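You operate a simulated robot arm through the tools that you are given. There is no shell and no other tool.

Carry out the task below with a simulated robot arm. There is one attempt and no reset: what you move stays moved.

## Task
Rinse the suds off the sheet and put the scrubbing brush away.
Fine: spout over to rinse, tap off, spout aside again; the brush goes in the drawer, shut it. Where these are worked on the way, their far stop is far enough and under half their travel is too little: swivel spout.
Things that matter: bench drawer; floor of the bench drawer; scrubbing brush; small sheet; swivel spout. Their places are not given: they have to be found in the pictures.

The check looks at the end state, three seconds after you hand in, the way a careful person would. Anything else that was tipped, shoved, dropped, spilled or broken makes it a failure. Flat cloth is picked up by pressing the open fingertips on it (5 to 10 N) and closing them slowly along it; thin cloth reads only 2 to 8 mm in the jaws.

## Robot
A 6-joint arm with a two-finger gripper, fixed in place. Base frame: the origin is at the foot of the arm, x ahead of it, y to its left, z up; the work surface is at about z = 850. Units: mm, rad, N and s.
Its first joint turns from -2.897 to 2.897 rad. Payload 2.45 kg.
Tool frame: the origin (TCP) lies between the finger pads and is the grasp point; the fingertips stand 20 mm ahead of it; z points along the fingers, y is the line along which they close. The gripper opens to 140 mm. The gripper's body begins 168 mm behind the TCP.
Orientation is told as [roll, pitch, yaw] about the base's x, y, z axes, in that order, counted from this pose: with the fingers straight down and closing along the base's y, the tool's x points along the base's -x, its y along +y and its z along -z.

## Interface
- The arm moves only by the tool step_arm. Its argument "rows" is one flat list of numbers, 7 for each row, row after row: the shift along the tool's x, y, z in mm, then the turn, a rotation vector about the tool's x, y, z in rad, then the closure in counts, from 0 (fully open) to 255 (shut). In form: [x, y, z, ax, ay, az, jaw, x, y, z, ax, ay, az, jaw, ...]. A call has 1 to 20 rows; each row shifts and turns the commanded pose from where the row before left it, along the tool's axes as they then stand. Rows are played at 5 a second. More than 50 mm and 0.15 rad between two rows, or a gripper value outside its range, and nothing of the call is played. Where a pose cannot be reached the arm comes as near as it can. A force on the tool above 60 N (or 10 N above the force at the start of the call, whichever is more), or a blocked arm, ends the call early, and 0.2 s more pass. Each finger travels about 45 mm/s and halts on what it meets, pressing with about 31 N; the grip force reading is that of the motor and also rises with nothing between the fingers. The clock runs only during rows and for 0.2 s after the last one: add rows that do not move to give the fingers time. The reply holds the time, the measured pose of the TCP, the force on the tool along the base axes, the opening and the grip force, in the units named above and with some noise, with the torque about the TCP (base axes, N m) and any sound that the robot's microphone picked up.
- Cameras (640 x 400 px; columns grow to the right, rows downward): "scene" is fixed at [56.9, -497.3, 1568.5]; the picture's right is [0.85, -0.52, 0.00], its down [-0.18, -0.29, -0.94] and it looks along [0.49, 0.80, -0.34] (base axes); focal length 341 px, centre (320, 200). "wrist" rides on the gripper at [78, 11, -209] in the tool frame; the picture's right is [-0.14, 0.99, 0.00], its down [-0.92, -0.13, -0.37] and it looks along [-0.36, -0.05, 0.93] (tool axes); focal length 280 px, centre (320, 200).
- camera(camera): a new picture of that camera. It takes no simulated time.
- point_at(camera, pixels): there is no depth. For up to 12 entries [column, row, z] of the newest picture of that camera ("zoom" is the newest enlarged one), the place [x, y] in the base frame at which the ray of that pixel passes the height z, good to about 2 mm, but the place of the scene camera against the robot may be out by one fixed shift of up to 12 mm in any direction. It takes no simulated time.
- zoom(camera, box): a new picture of the part [left, top, right, bottom] of that camera's present view, enlarged. It takes no simulated time.
- close_job(): hands the job in; it is judged then, once.

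Open the gripper and draw the arm clear of the work before you hand the job in, unless the task says otherwise.

The tools are called after "Emit:" as name(argument=value, ...) on one line, values as JSON. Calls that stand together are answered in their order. step_arm: Moves the arm, as the interface text tells. Its arguments: {"type":"object","properties":{"rows":{"type":"array","items":{"type":"number"}}},"required":["rows"]} The other tools are called the same way: camera (camera) takes a picture; point_at (camera, pixels) gives the place at which the rays of pixels pass given heights; zoom (camera, box) takes an enlarged picture of a part of a camera's view; close_job () hands the job in.

At the start:

```text
time: 0.0
ee_pos: [666.8, 184.9, 1375.1]
tool_rot: [-0.001, -0.003, -0.002]
wrist_force: [0.5, -0.2, 0.1]
ft_torque: [0.01, -0.01, -0.01]
finger_gap: 140.0
gripper_force: 0.1
```

scene: 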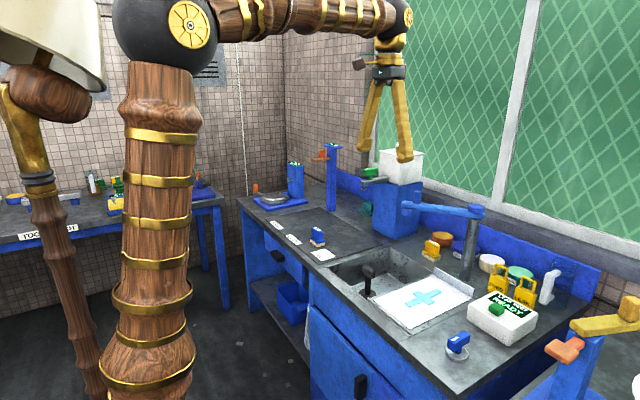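
wrist: 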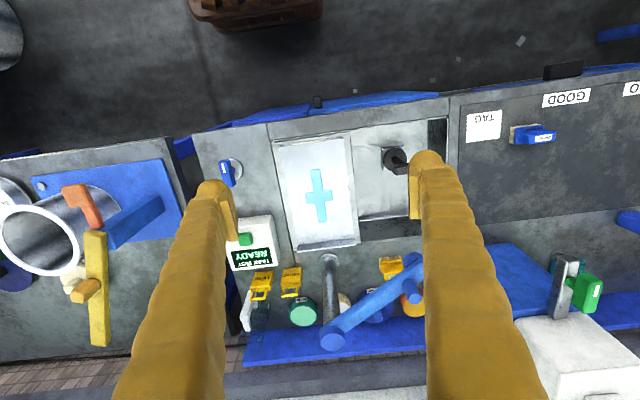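

I start by looking closer at the bench: the sink with the sheet around (425,300) in the scene view, the spout at (440,210), the brushes and the drawer.

Emit:
zoom(camera="scene", box=[320, 160, 600, 335])

Emit:
zoom(camera="scene", box=[220, 130, 420, 255])

Emit:
zoom(camera="scene", box=[230, 230, 510, 400])

Emit:
zoom(camera="wrist", box=[180, 80, 480, 360])

```text
2.29 times, centred on (460, 248) of scene
```

zoom: 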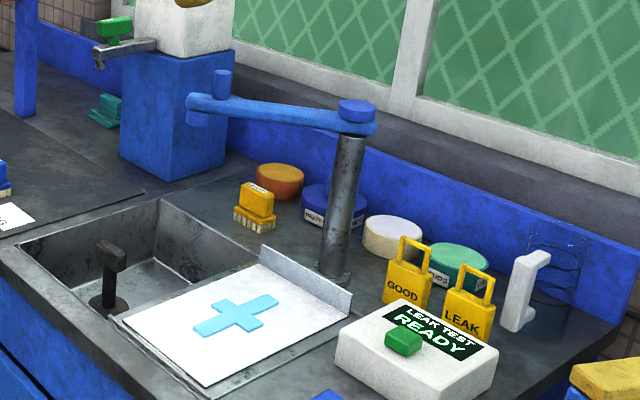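

```text
3.20 times, centred on (320, 192) of scene
```

zoom: 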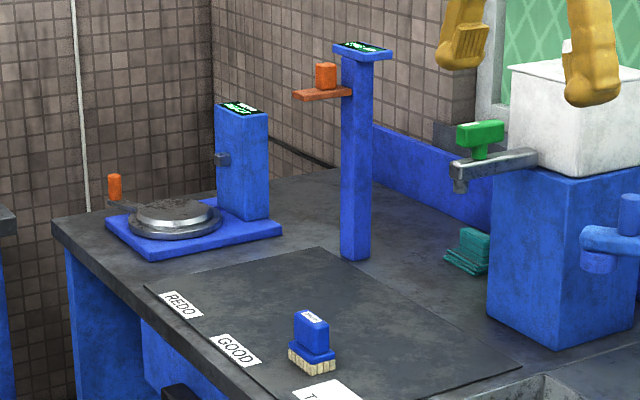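

```text
2.29 times, centred on (370, 315) of scene
```

zoom: 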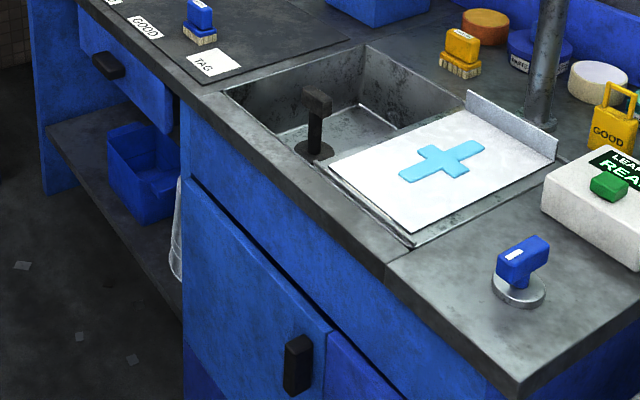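

```text
1.43 times, centred on (330, 220) of wrist
```

zoom: 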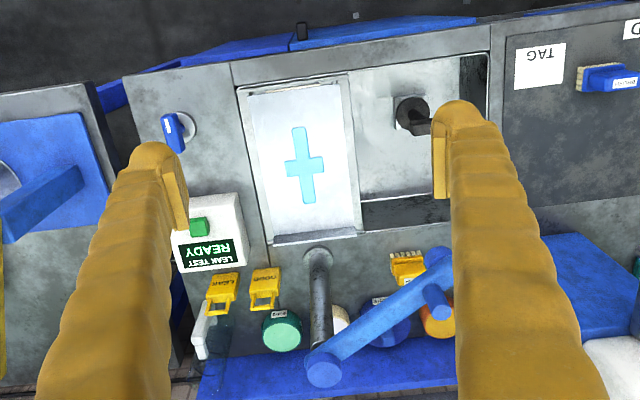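

Several brushes are visible (yellow, blue, teal), and a blue cross on a white plate over the sink; I zoom in on each to read labels and find suds.

Emit:
zoom(camera="scene", box=[370, 260, 480, 330])

Emit:
zoom(camera="scene", box=[410, 220, 570, 320])

Emit:
zoom(camera="scene", box=[290, 215, 350, 265])

Emit:
zoom(camera="scene", box=[340, 140, 420, 240])

Emit:
zoom(camera="wrist", box=[260, 120, 420, 250])

Emit:
zoom(camera="wrist", box=[230, 230, 450, 365])

Emit:
zoom(camera="wrist", box=[430, 60, 640, 200])

Emit:
zoom(camera="scene", box=[0, 150, 230, 260])

```text
5.71 times, centred on (425, 295) of scene
```

zoom: 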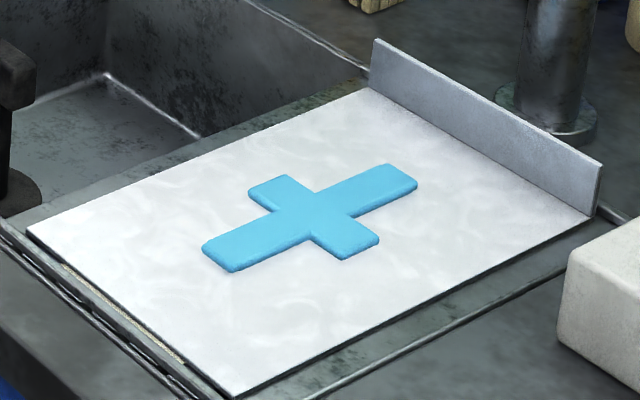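

```text
4.00 times, centred on (490, 270) of scene
```

zoom: 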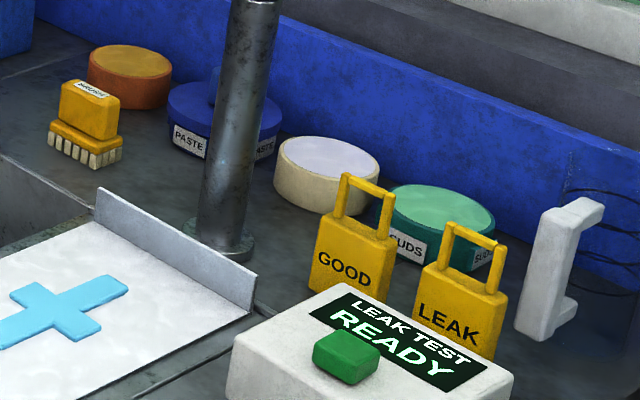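

```text
8.00 times, centred on (320, 240) of scene
```

zoom: 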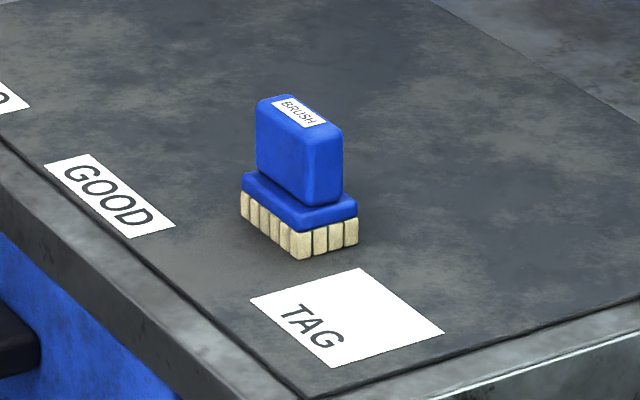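

```text
4.00 times, centred on (380, 190) of scene
```

zoom: 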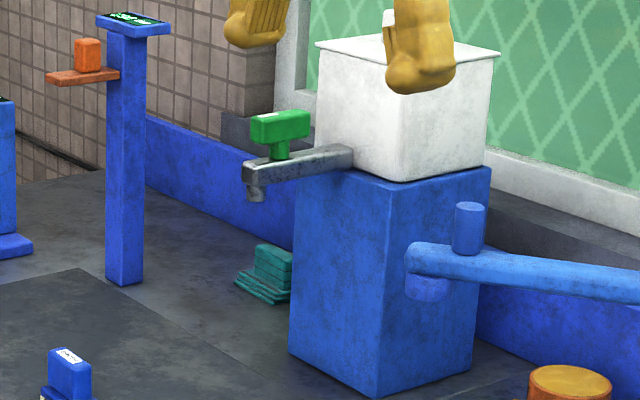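

```text
3.08 times, centred on (340, 185) of wrist
```

zoom: 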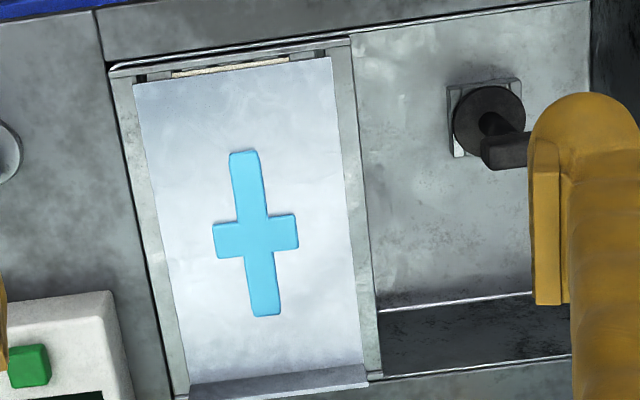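

```text
2.91 times, centred on (340, 298) of wrist
```

zoom: 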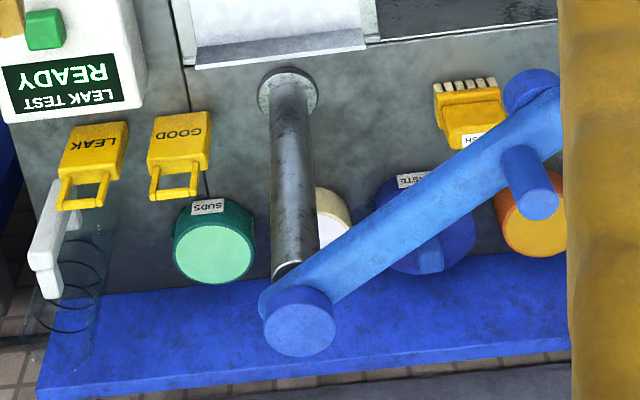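

```text
2.86 times, centred on (535, 130) of wrist
```

zoom: 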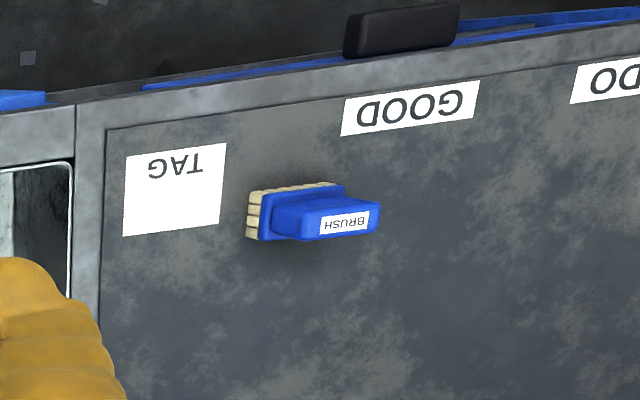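

```text
2.78 times, centred on (115, 205) of scene
```

zoom: 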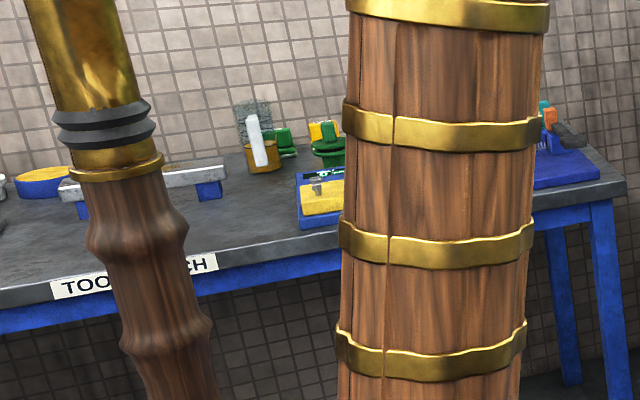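

I read the labels of the yellow brush (scene (432,250)) and blue brush, and look at the tap at (457,345) and the drawer handle at (277,257).

Emit:
zoom(camera="scene", box=[415, 232, 447, 264])

Emit:
zoom(camera="scene", box=[305, 222, 337, 250])

Emit:
zoom(camera="scene", box=[430, 320, 490, 370])

Emit:
zoom(camera="scene", box=[230, 200, 330, 290])

Emit:
zoom(camera="wrist", box=[370, 240, 440, 310])

Emit:
zoom(camera="wrist", box=[180, 130, 280, 280])

Emit:
zoom(camera="wrist", box=[0, 150, 200, 350])

Emit:
zoom(camera="scene", box=[500, 280, 640, 400])

```text
12.50 times, centred on (431, 248) of scene
```

zoom: 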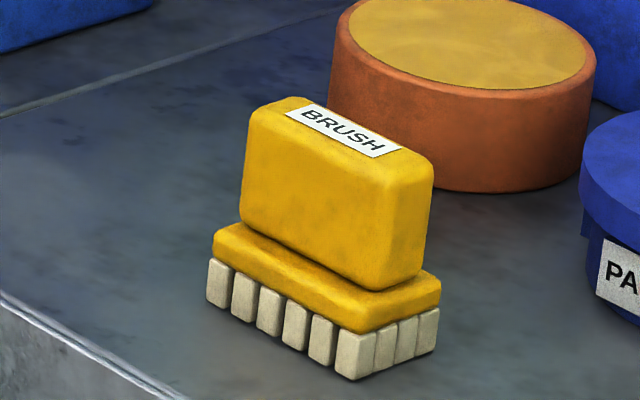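

```text
14.29 times, centred on (321, 236) of scene
```

zoom: 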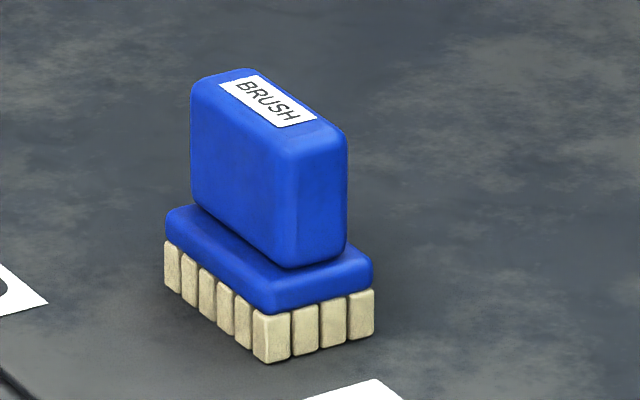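

```text
8.00 times, centred on (460, 345) of scene
```

zoom: 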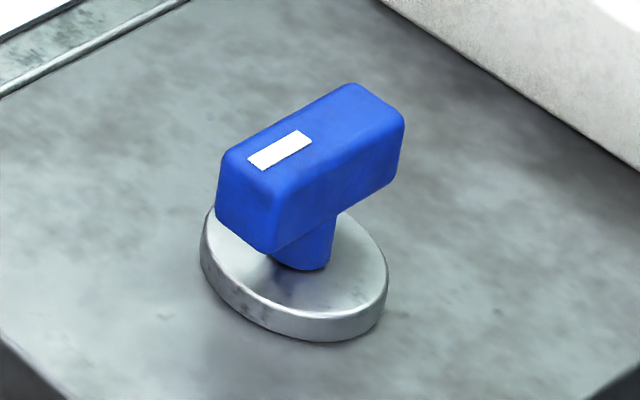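

```text
4.44 times, centred on (280, 245) of scene
```

zoom: 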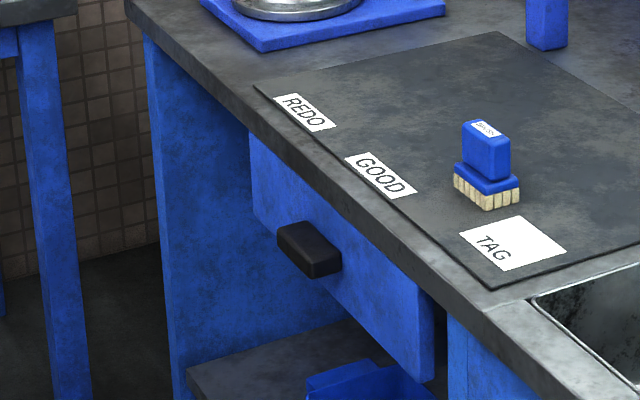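

```text
5.71 times, centred on (405, 275) of wrist
```

zoom: 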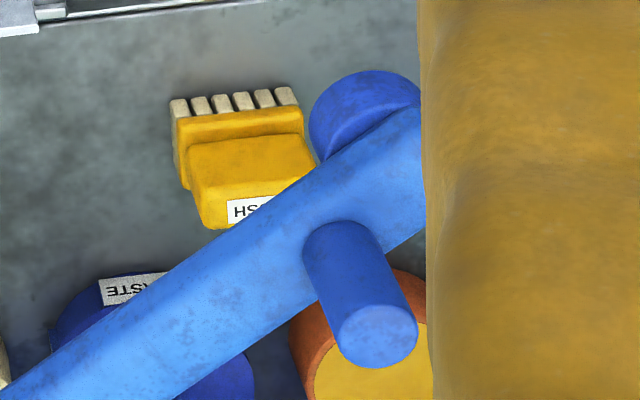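

```text
2.67 times, centred on (230, 205) of wrist
```

zoom: 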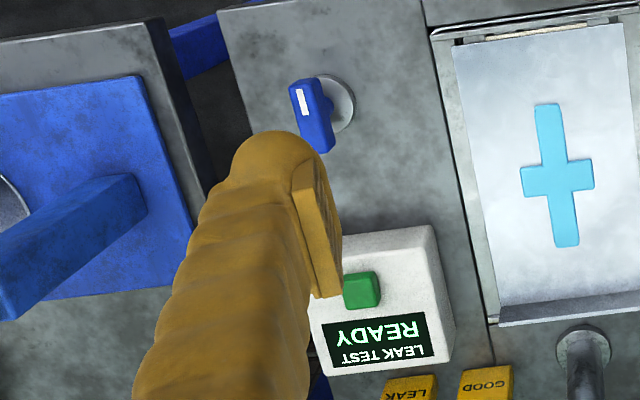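

```text
2.00 times, centred on (100, 250) of wrist
```

zoom: 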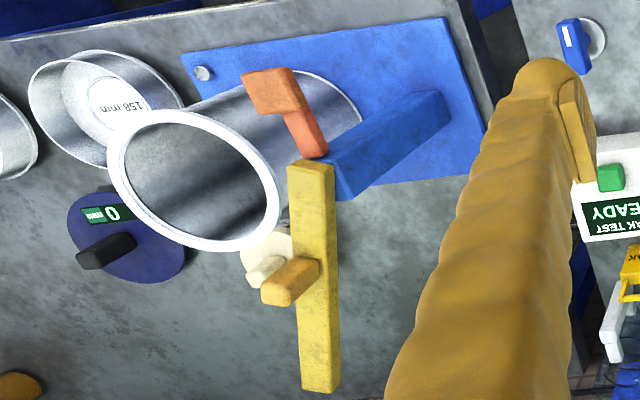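

```text
3.33 times, centred on (570, 340) of scene
```

zoom: 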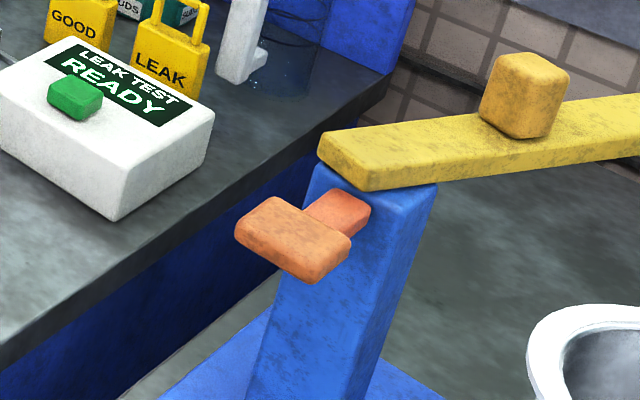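

I query coordinates of the key things from both cameras at a few heights so that I can triangulate them (spout pivot, spout tip knob, tap, brushes, sheet, drawer handle).

Emit:
point_at(camera="wrist", pixels=[[334, 341, 1050], [334, 341, 1100], [412, 290, 1050], [412, 290, 1100], [331, 260, 850], [228, 172, 900], [236, 168, 850], [274, 142, 860], [350, 135, 860], [318, 195, 860], [360, 240, 860], [297, 250, 860]])

Emit:
point_at(camera="scene", pixels=[[475, 207, 1050], [475, 207, 1100], [417, 193, 1050], [417, 193, 1100], [457, 339, 900], [466, 281, 850], [375, 302, 860], [432, 242, 900], [432, 254, 850], [320, 229, 900], [319, 244, 850], [277, 256, 750]])

Emit:
zoom(camera="scene", box=[355, 190, 385, 220])

Emit:
zoom(camera="scene", box=[390, 190, 490, 270])

```text
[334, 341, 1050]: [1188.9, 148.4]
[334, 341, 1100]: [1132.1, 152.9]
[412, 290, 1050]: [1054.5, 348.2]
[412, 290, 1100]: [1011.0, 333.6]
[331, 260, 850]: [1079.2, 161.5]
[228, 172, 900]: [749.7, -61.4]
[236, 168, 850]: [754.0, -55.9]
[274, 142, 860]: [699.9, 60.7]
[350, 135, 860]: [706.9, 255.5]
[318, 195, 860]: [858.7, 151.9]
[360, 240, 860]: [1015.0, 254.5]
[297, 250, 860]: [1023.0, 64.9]
```

```text
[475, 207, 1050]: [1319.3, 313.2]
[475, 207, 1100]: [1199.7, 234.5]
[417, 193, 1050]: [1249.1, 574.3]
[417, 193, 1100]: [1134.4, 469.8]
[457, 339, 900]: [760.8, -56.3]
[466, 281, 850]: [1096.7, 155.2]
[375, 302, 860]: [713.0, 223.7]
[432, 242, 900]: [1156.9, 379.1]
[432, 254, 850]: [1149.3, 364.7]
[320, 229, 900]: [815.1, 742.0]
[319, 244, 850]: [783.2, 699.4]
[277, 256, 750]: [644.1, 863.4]
```

```text
13.33 times, centred on (370, 205) of scene
```

zoom: 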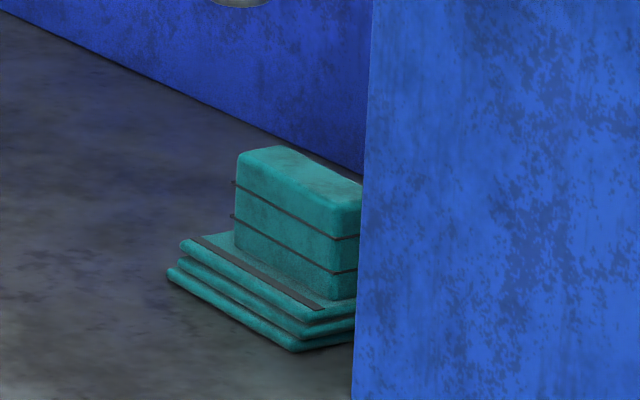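

```text
5.00 times, centred on (440, 230) of scene
```

zoom: 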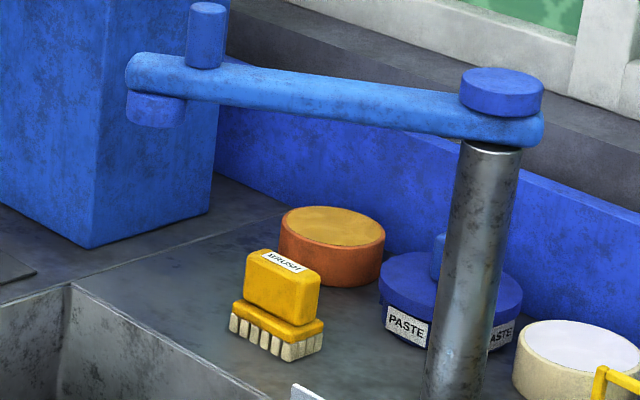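

The spout pivot triangulates to about (1080,160) with top z≈1148. Now I query the brushes, spout peg, front edge and drawer handle.

Emit:
point_at(camera="wrist", pixels=[[391, 258, 850], [392, 270, 900], [520, 135, 850], [540, 134, 900], [565, 72, 800], [565, 72, 750], [430, 105, 850], [395, 160, 850], [416, 292, 1150], [416, 292, 1200], [420, 262, 1100], [420, 262, 1150]])

Emit:
point_at(camera="scene", pixels=[[431, 191, 1150], [431, 191, 1200], [431, 203, 1150], [419, 207, 1100], [419, 207, 1150], [316, 247, 850], [277, 256, 800], [277, 256, 770], [425, 256, 850], [244, 226, 780], [330, 294, 780], [362, 297, 800]])

```text
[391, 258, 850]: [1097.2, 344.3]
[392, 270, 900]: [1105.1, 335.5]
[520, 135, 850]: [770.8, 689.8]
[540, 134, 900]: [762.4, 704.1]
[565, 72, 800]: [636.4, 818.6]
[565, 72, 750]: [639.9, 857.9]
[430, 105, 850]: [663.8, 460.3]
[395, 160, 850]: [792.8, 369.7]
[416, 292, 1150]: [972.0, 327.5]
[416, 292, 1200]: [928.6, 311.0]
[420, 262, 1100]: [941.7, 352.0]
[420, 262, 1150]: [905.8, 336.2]
```

```text
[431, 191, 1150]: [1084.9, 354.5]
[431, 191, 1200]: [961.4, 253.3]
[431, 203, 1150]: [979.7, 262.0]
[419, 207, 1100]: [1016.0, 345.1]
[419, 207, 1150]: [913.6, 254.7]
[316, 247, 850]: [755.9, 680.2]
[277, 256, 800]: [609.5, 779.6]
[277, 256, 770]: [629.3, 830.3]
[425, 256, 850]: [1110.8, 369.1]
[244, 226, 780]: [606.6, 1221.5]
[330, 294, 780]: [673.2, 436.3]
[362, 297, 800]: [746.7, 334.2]
```

The blue brush is near (765,692), the yellow one near (1097,344), drawer handle near (638,852,757). I move the arm leftward, staying high, to look at the blue brush and the drawer from closer.

Emit:
step_arm(rows=[3, 46, 8, 0, 0, 0, 0, 3, 46, 8, 0, 0, 0, 0, 3, 46, 8, 0, 0, 0, 0, 3, 46, 8, 0, 0, 0, 0, 3, 46, 8, 0, 0, 0, 0, 3, 46, 8, 0, 0, 0, 0, 3, 46, 8, 0, 0, 0, 0, 3, 46, 8, 0, 0, 0, 0, 3, 46, 8, 0, 0, 0, 0, 0, 0, 0, 0, 0, 0, 0])

Emit:
camera(camera="wrist")

Emit:
camera(camera="scene")

```text
time: 2.2
ee_pos: [642.0, 599.6, 1302.1]
tool_rot: [0.0, -0.002, -0.001]
wrist_force: [0.8, 0.4, 0.3]
ft_torque: [0.0, -0.01, -0.01]
finger_gap: 139.8
gripper_force: 0.1
```

```text
taken
```

wrist: 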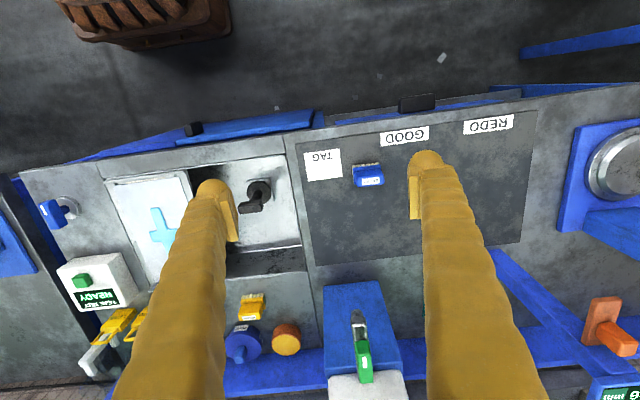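

```text
taken
```

scene: 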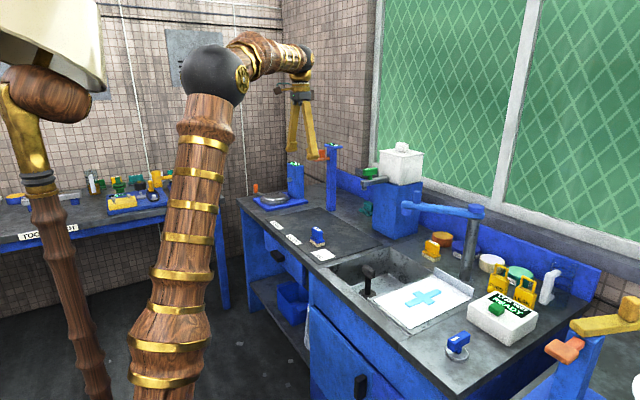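

The workspace is free of the arm now; I zoom on the blue brush at wrist (368,175), the yellow one at (250,305), and the left bench sign.

Emit:
zoom(camera="wrist", box=[290, 85, 440, 200])

Emit:
zoom(camera="wrist", box=[210, 280, 310, 380])

Emit:
zoom(camera="wrist", box=[30, 160, 190, 280])

Emit:
zoom(camera="scene", box=[0, 160, 170, 260])

Emit:
zoom(camera="scene", box=[340, 130, 500, 230])

Emit:
zoom(camera="scene", box=[240, 230, 340, 320])

```text
3.48 times, centred on (365, 142) of wrist
```

zoom: 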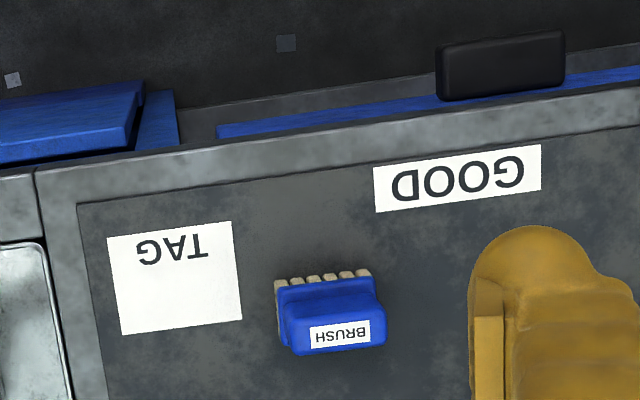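

```text
4.00 times, centred on (260, 330) of wrist
```

zoom: 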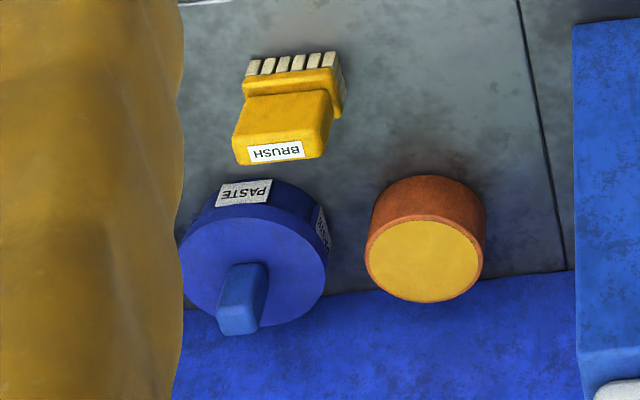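

```text
3.33 times, centred on (110, 220) of wrist
```

zoom: 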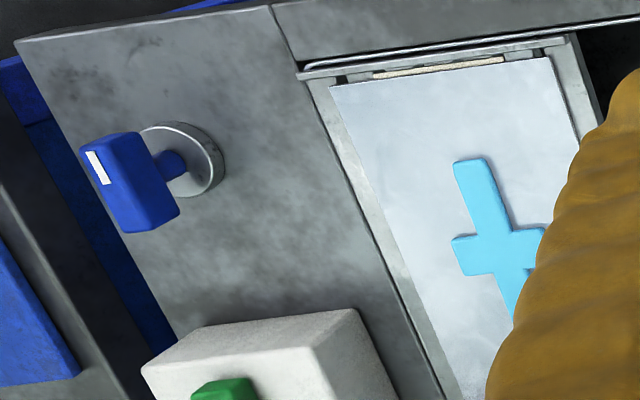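

```text
3.76 times, centred on (85, 210) of scene
```

zoom: 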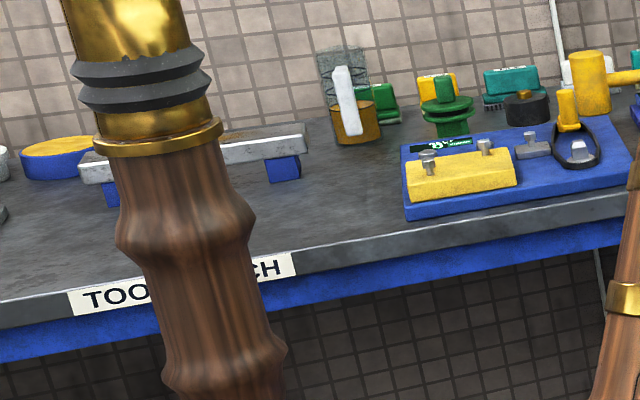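

```text
4.00 times, centred on (420, 180) of scene
```

zoom: 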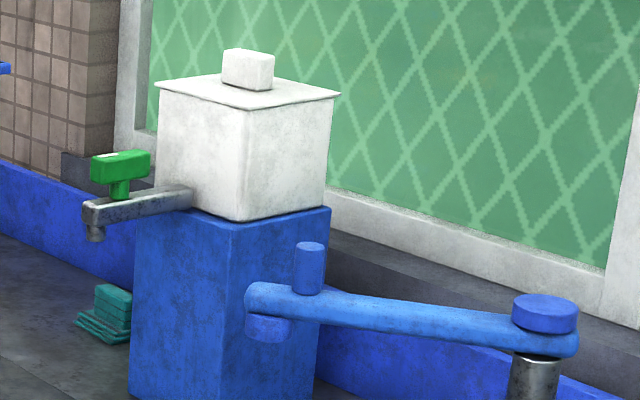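

```text
4.44 times, centred on (290, 275) of scene
```

zoom: 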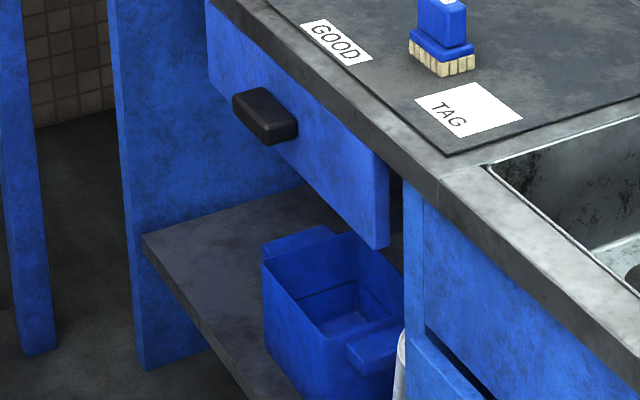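

I go closer to the blue brush to inspect it (TCP to about (620,680,1080), well above everything on the mat).

Emit:
step_arm(rows=[4, 14, 37, 0, 0, 0, 0, 4, 14, 37, 0, 0, 0, 0, 4, 14, 37, 0, 0, 0, 0, 4, 14, 37, 0, 0, 0, 0, 4, 14, 37, 0, 0, 0, 0, 4, 14, 37, 0, 0, 0, 0, 0, 0, 0, 0, 0, 0, 0])

Emit:
camera(camera="wrist")

Emit:
zoom(camera="wrist", box=[260, 120, 410, 230])

```text
time: 3.8
ee_pos: [618.2, 683.0, 1080.5]
tool_rot: [-0.001, -0.003, -0.001]
wrist_force: [-0.2, -0.1, 0.3]
ft_torque: [0.0, 0.02, -0.01]
finger_gap: 140.0
gripper_force: 0.1
```

```text
taken
```

wrist: 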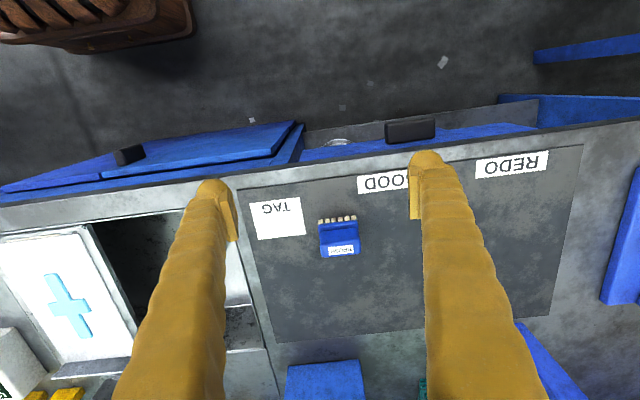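

```text
3.64 times, centred on (335, 175) of wrist
```

zoom: 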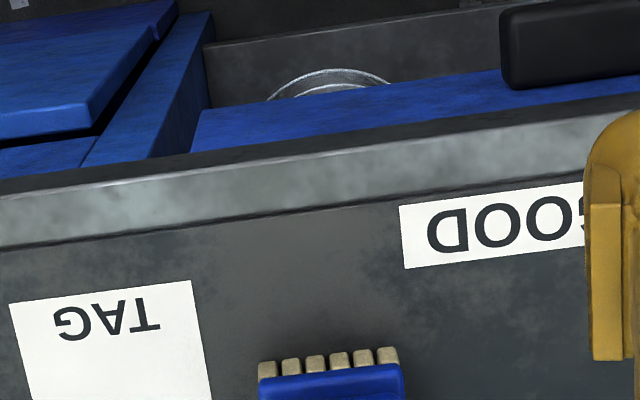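

The blue brush sits at wrist (339,235); I zoom in on it and on the drawer front.

Emit:
zoom(camera="wrist", box=[305, 205, 375, 265])

Emit:
zoom(camera="wrist", box=[280, 80, 560, 200])

Emit:
point_at(camera="wrist", pixels=[[339, 222, 850], [340, 250, 900], [319, 221, 850], [357, 219, 850], [410, 130, 757], [387, 132, 757], [434, 128, 757], [410, 141, 800], [305, 158, 850], [420, 145, 850]])

```text
6.67 times, centred on (340, 235) of wrist
```

zoom: 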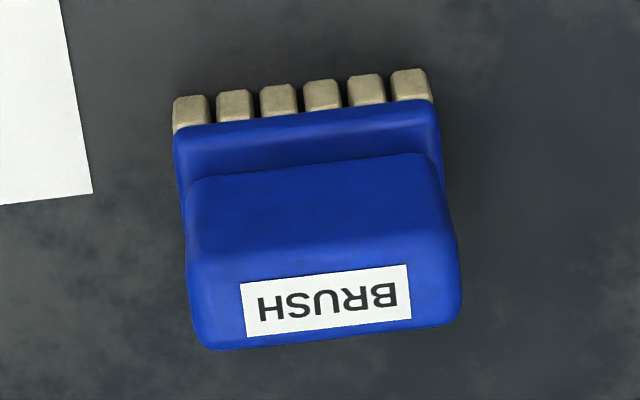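

```text
2.29 times, centred on (420, 140) of wrist
```

zoom: 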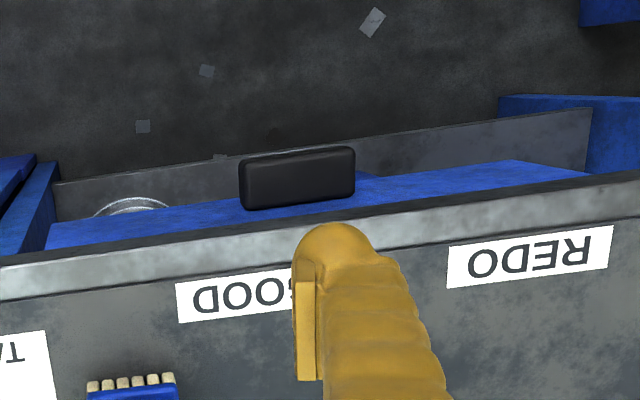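

```text
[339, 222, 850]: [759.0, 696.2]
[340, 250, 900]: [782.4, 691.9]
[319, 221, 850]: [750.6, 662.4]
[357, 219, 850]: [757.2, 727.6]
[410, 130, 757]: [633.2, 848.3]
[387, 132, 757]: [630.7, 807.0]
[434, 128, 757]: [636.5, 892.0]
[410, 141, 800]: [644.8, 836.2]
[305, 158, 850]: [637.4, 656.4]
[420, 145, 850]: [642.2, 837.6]
```

The tool bench at the left of the scene view also seems to hold brush-like items, so I zoom there for comparison.

Emit:
zoom(camera="scene", box=[80, 165, 170, 220])

Emit:
zoom(camera="scene", box=[0, 165, 50, 215])

Emit:
zoom(camera="scene", box=[100, 165, 140, 190])

Emit:
zoom(camera="scene", box=[400, 270, 480, 340])

```text
7.11 times, centred on (125, 192) of scene
```

zoom: 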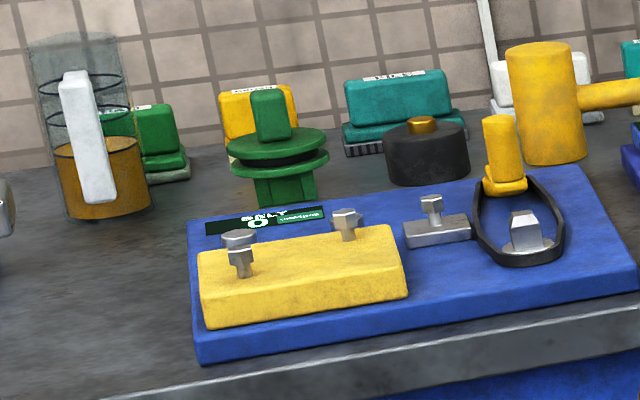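

```text
8.00 times, centred on (25, 190) of scene
```

zoom: 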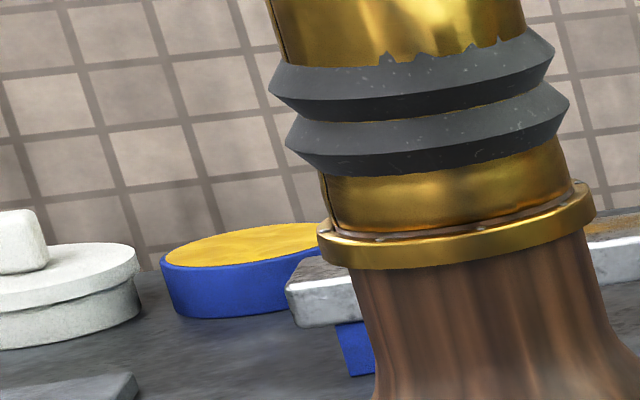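

```text
16.00 times, centred on (120, 178) of scene
```

zoom: 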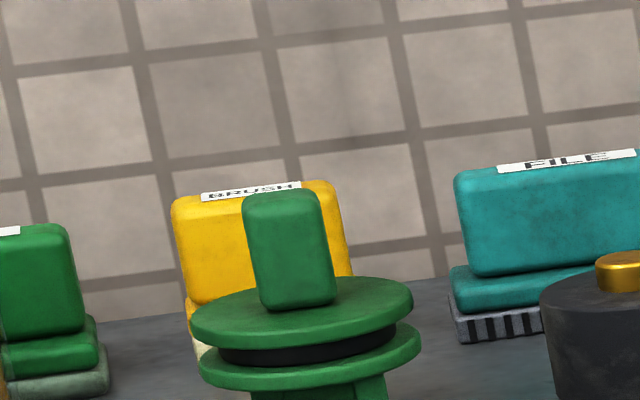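

```text
5.71 times, centred on (440, 305) of scene
```

zoom: 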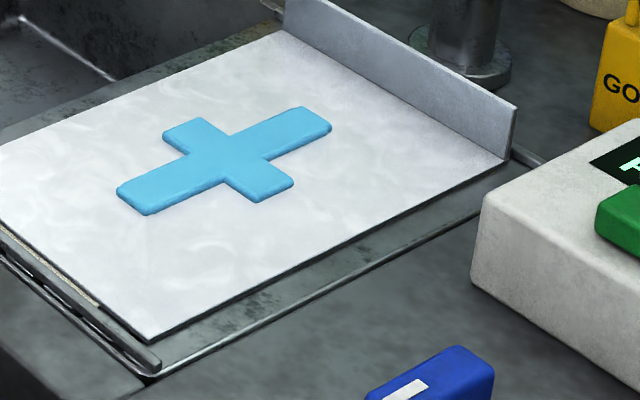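

The tool bench holds a stock yellow BRUSH identical to the one behind the sink, so the blue brush left on the mat (wrist (339,235), about (768,694)) is the odd one out and the one to put away. Now I go back up and over to look at the spout and its peg from nearer.

Emit:
step_arm(rows=[-12, -37, -25, 0, 0, 0, 0, -12, -37, -25, 0, 0, 0, 0, -12, -37, -25, 0, 0, 0, 0, -12, -37, -25, 0, 0, 0, 0, -12, -37, -25, 0, 0, 0, 0, -12, -37, -25, 0, 0, 0, 0, -12, -37, -25, 0, 0, 0, 0, -12, -37, -25, 0, 0, 0, 0, -12, -37, -25, 0, 0, 0, 0, -12, -37, -25, 0, 0, 0, 0, -12, -37, -25, 0, 0, 0, 0, 0, 0, 0, 0, 0, 0, 0])

Emit:
camera(camera="wrist")

Emit:
camera(camera="scene")

```text
time: 6.4
ee_pos: [745.8, 276.4, 1354.7]
tool_rot: [0.0, -0.001, -0.001]
wrist_force: [-0.3, -0.5, 0.3]
ft_torque: [0.0, -0.01, -0.01]
finger_gap: 140.0
gripper_force: 0.1
```

```text
taken
```

wrist: 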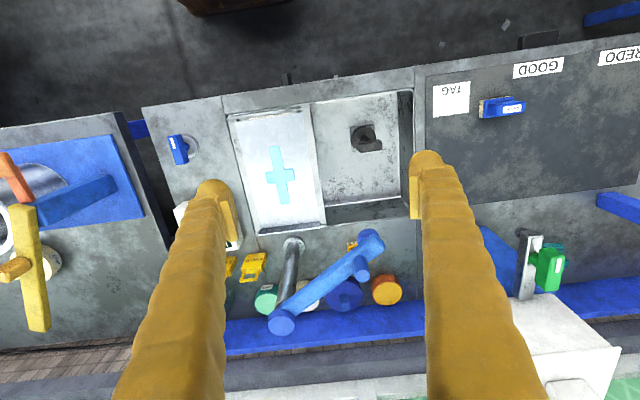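

```text
taken
```

scene: 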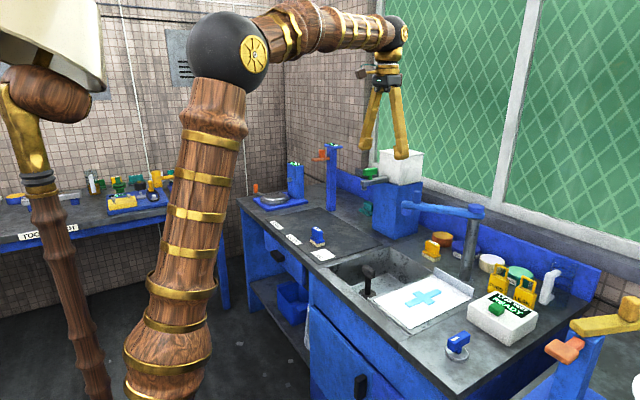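

The spout is now fully in the wrist view: pivot near (283,320), tip near (371,243), peg near (361,268). I zoom on it for exact pixels.

Emit:
zoom(camera="wrist", box=[260, 220, 400, 345])

Emit:
zoom(camera="scene", box=[395, 180, 495, 245])

Emit:
zoom(camera="wrist", box=[220, 80, 420, 240])

```text
3.20 times, centred on (330, 282) of wrist
```

zoom: 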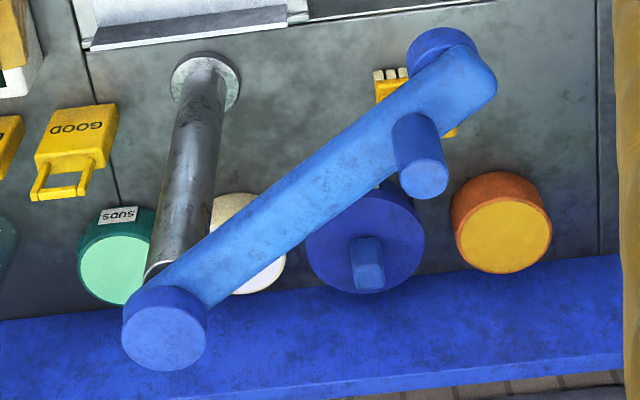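

```text
6.15 times, centred on (445, 212) of scene
```

zoom: 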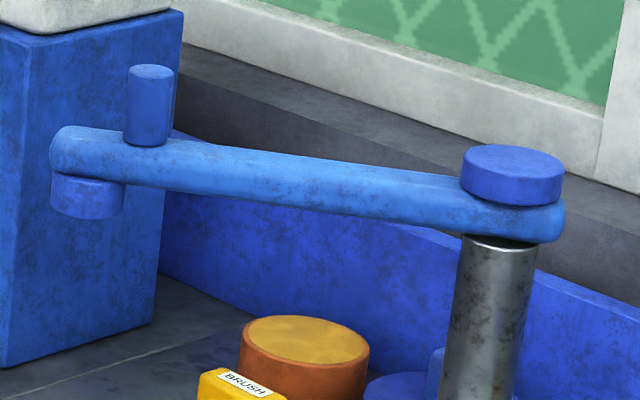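

```text
2.50 times, centred on (320, 160) of wrist
```

zoom: 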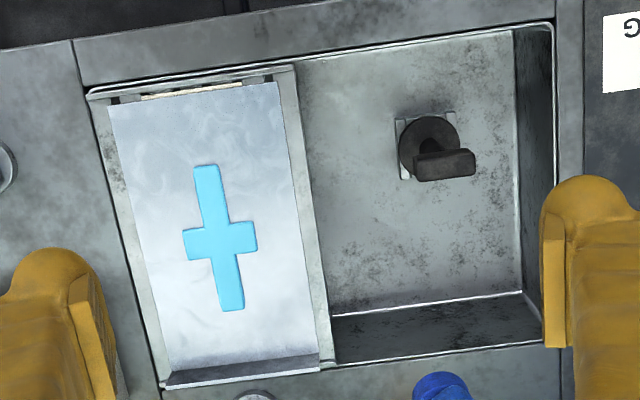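

I triangulate the peg top, pivot cap and nozzle from both views.

Emit:
point_at(camera="wrist", pixels=[[362.5, 275.1, 1150], [362.5, 275.1, 1200], [358.75, 263.25, 1150], [280.9, 325.1, 1150], [280.9, 325.1, 1100], [294, 244.5, 850], [380, 244.5, 1130], [367.5, 233.6, 1100], [367.5, 233.6, 1050]])

Emit:
point_at(camera="scene", pixels=[[417.4, 191.2, 1150], [417.4, 191.2, 1200], [417, 202.2, 1150], [476.4, 205.5, 1150], [476.4, 205.5, 1100], [407.3, 212.8, 1100], [407.3, 212.8, 1050], [401.9, 203.9, 1130]])

```text
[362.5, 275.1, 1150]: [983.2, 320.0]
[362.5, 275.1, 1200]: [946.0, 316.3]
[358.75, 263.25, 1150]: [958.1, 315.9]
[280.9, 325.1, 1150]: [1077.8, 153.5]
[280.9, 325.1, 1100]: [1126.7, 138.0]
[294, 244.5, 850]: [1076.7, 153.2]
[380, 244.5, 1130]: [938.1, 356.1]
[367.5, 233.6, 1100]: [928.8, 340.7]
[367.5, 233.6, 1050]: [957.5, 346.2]
```

```text
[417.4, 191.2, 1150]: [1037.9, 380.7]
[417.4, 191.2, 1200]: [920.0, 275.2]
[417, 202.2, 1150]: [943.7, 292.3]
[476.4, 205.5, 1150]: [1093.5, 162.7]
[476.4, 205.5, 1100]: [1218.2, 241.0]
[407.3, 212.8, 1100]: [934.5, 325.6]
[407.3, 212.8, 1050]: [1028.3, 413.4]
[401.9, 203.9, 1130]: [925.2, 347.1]
```

Triangulation gives: pivot axis ≈ (1077,153), peg ≈ (961,317) from z 1140 to 1182 (≈22 mm thick), nozzle ≈ (929,341,1100). I bring the gripper above the peg with the fingers partly closed, and check whether it is reachable.

Emit:
step_arm(rows=[-36, 7, 20, 0, 0, 0, 100, -36, 7, 20, 0, 0, 0, 100, -36, 7, 20, 0, 0, 0, 100, -36, 7, 20, 0, 0, 0, 100, -36, 7, 20, 0, 0, 0, 100, -36, 7, 20, 0, 0, 0, 100, 0, 0, 0, 0, 0, 0, 100, 0, 0, 0, 0, 0, 0, 100])

Emit:
camera(camera="wrist")

Emit:
camera(camera="scene")

```text
time: 8.2
ee_pos: [962.8, 318.8, 1234.1]
tool_rot: [0.001, -0.002, -0.001]
wrist_force: [-0.8, -0.4, -0.1]
ft_torque: [-0.02, 0.0, 0.0]
finger_gap: 85.1
gripper_force: 0.0
```

```text
taken
```

wrist: 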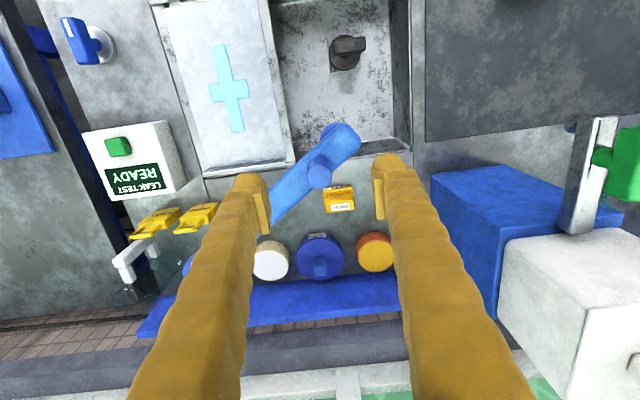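

```text
taken
```

scene: 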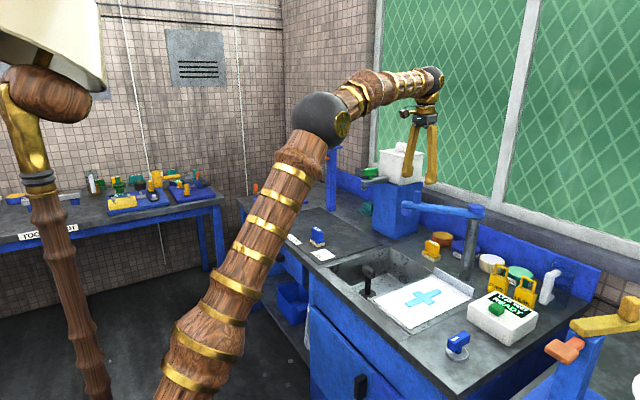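

Reached. The peg shows between the fingers near wrist (319,172); I zoom to check its centring before lowering.

Emit:
zoom(camera="wrist", box=[260, 110, 400, 220])

Emit:
point_at(camera="wrist", pixels=[[320, 173, 1180], [320, 173, 1190], [320, 173, 1170], [316, 162, 1145], [345, 140, 1130], [330, 129, 1100]])

```text
3.64 times, centred on (330, 165) of wrist
```

zoom: 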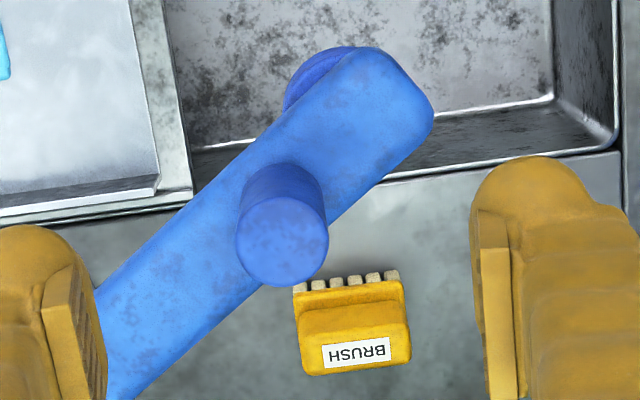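

```text
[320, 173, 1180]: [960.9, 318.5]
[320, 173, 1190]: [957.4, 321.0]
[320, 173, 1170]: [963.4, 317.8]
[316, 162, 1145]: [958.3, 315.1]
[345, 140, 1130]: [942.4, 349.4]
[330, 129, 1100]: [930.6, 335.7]
```

Peg top is at wrist (320,177) ⇒ about (964,318), right under the TCP. I lower 62 mm and close on it.

Emit:
step_arm(rows=[0, 0, 21, 0, 0, 0, 100, 0, 0, 21, 0, 0, 0, 100, 0, 0, 20, 0, 0, 0, 100, 0, 0, 0, 0, 0, 0, 100, 0, 0, 0, 0, 0, 0, 255, 0, 0, 0, 0, 0, 0, 255, 0, 0, 0, 0, 0, 0, 255, 0, 0, 0, 0, 0, 0, 255, 0, 0, 0, 0, 0, 0, 255, 0, 0, 0, 0, 0, 0, 255])

Emit:
camera(camera="wrist")

Emit:
zoom(camera="scene", box=[380, 130, 500, 230])

```text
time: 10.4
ee_pos: [962.4, 318.7, 1173.2]
tool_rot: [-0.001, 0.001, -0.002]
wrist_force: [-2.8, 4.3, -0.7]
ft_torque: [0.04, 0.07, 0.04]
finger_gap: 24.6
gripper_force: 45.3
```

```text
taken
```

wrist: 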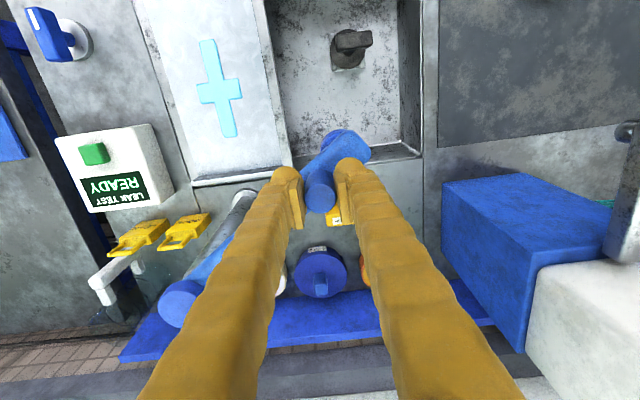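

```text
4.00 times, centred on (440, 180) of scene
```

zoom: 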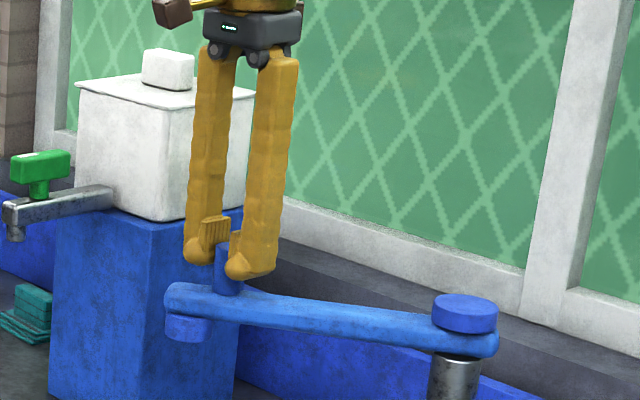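

The peg is held (gap 24.6 mm). I start swinging the spout around its pivot toward the sheet, with a small first step to feel the resistance.

Emit:
step_arm(rows=[8.4, -6.4, 0, 0, 0, 0, 255, 8.3, -6.4, 0, 0, 0, 0, 255, 7.6, -7.2, 0, 0, 0, 0, 255, 7.6, -7.3, 0, 0, 0, 0, 255, 0, 0, 0, 0, 0, 0, 255])

Emit:
camera(camera="scene")

```text
time: 11.6
ee_pos: [931.9, 290.1, 1173.6]
tool_rot: [0.0, -0.001, -0.002]
wrist_force: [-10.8, 9.8, -20.6]
ft_torque: [0.08, 0.49, -0.03]
finger_gap: 24.4
gripper_force: 45.3
```

```text
taken
```

scene: 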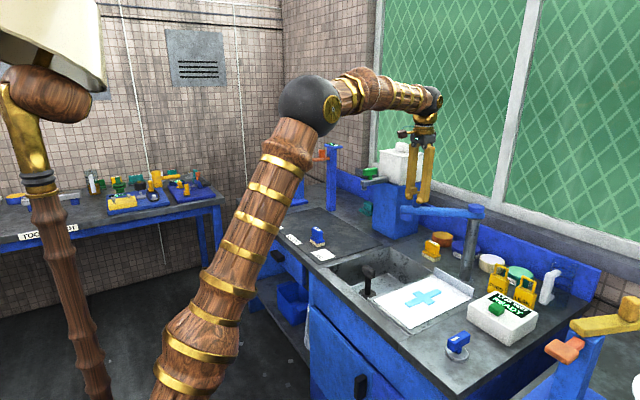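

Force grew to about 25 N incl. -20 N vertical; I zoom in to see whether the spout moved with the gripper.

Emit:
zoom(camera="scene", box=[380, 130, 500, 230])

Emit:
camera(camera="wrist")

Emit:
zoom(camera="wrist", box=[200, 100, 400, 330])

```text
4.00 times, centred on (440, 180) of scene
```

zoom: 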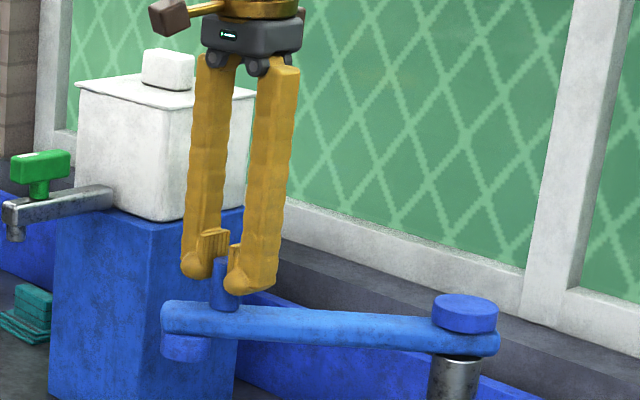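

```text
taken
```

wrist: 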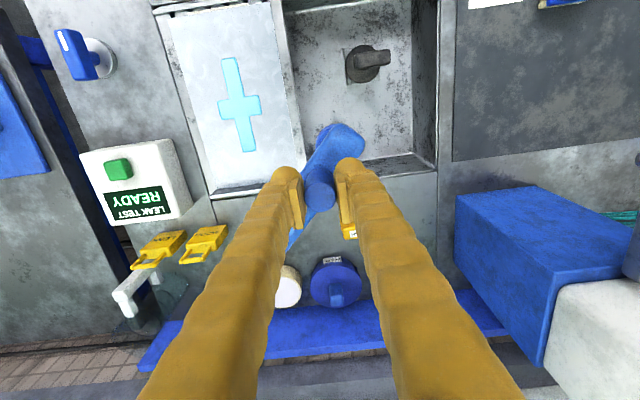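

```text
1.74 times, centred on (300, 215) of wrist
```

zoom: 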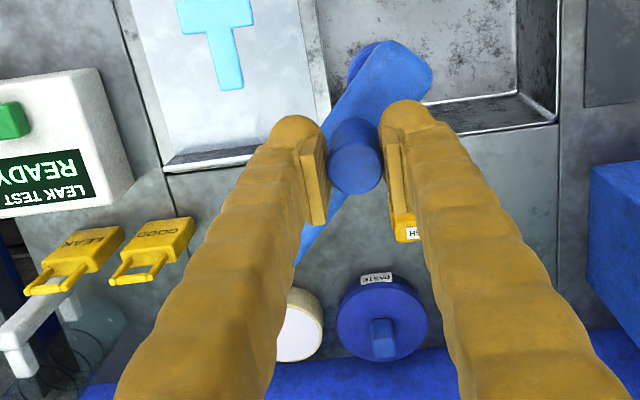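

The spout does follow. The side force is radial (about 15 N outward) plus a downward pull, so I shift the path 1.5 mm outward and 1.5 mm down and continue the arc.

Emit:
step_arm(rows=[1.1, 1.0, 1.5, 0, 0, 0, 255, 6.8, -8, 0, 0, 0, 0, 255, 6.8, -8, 0, 0, 0, 0, 255, 5.9, -8.6, 0, 0, 0, 0, 255, 5.9, -8.7, 0, 0, 0, 0, 255, 5.0, -9.2, 0, 0, 0, 0, 255, 5.0, -9.3, 0, 0, 0, 0, 255, 0, 0, 0, 0, 0, 0, 255])

Emit:
zoom(camera="scene", box=[360, 130, 500, 330])

```text
time: 13.4
ee_pos: [894.7, 239.7, 1173.5]
tool_rot: [-0.001, -0.001, -0.002]
wrist_force: [7.0, -4.1, 17.6]
ft_torque: [-0.03, -0.29, 0.03]
finger_gap: 24.6
gripper_force: 45.9
```

```text
2.00 times, centred on (430, 230) of scene
```

zoom: 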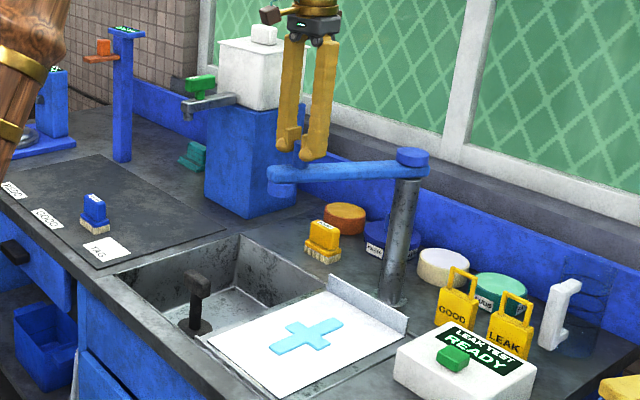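

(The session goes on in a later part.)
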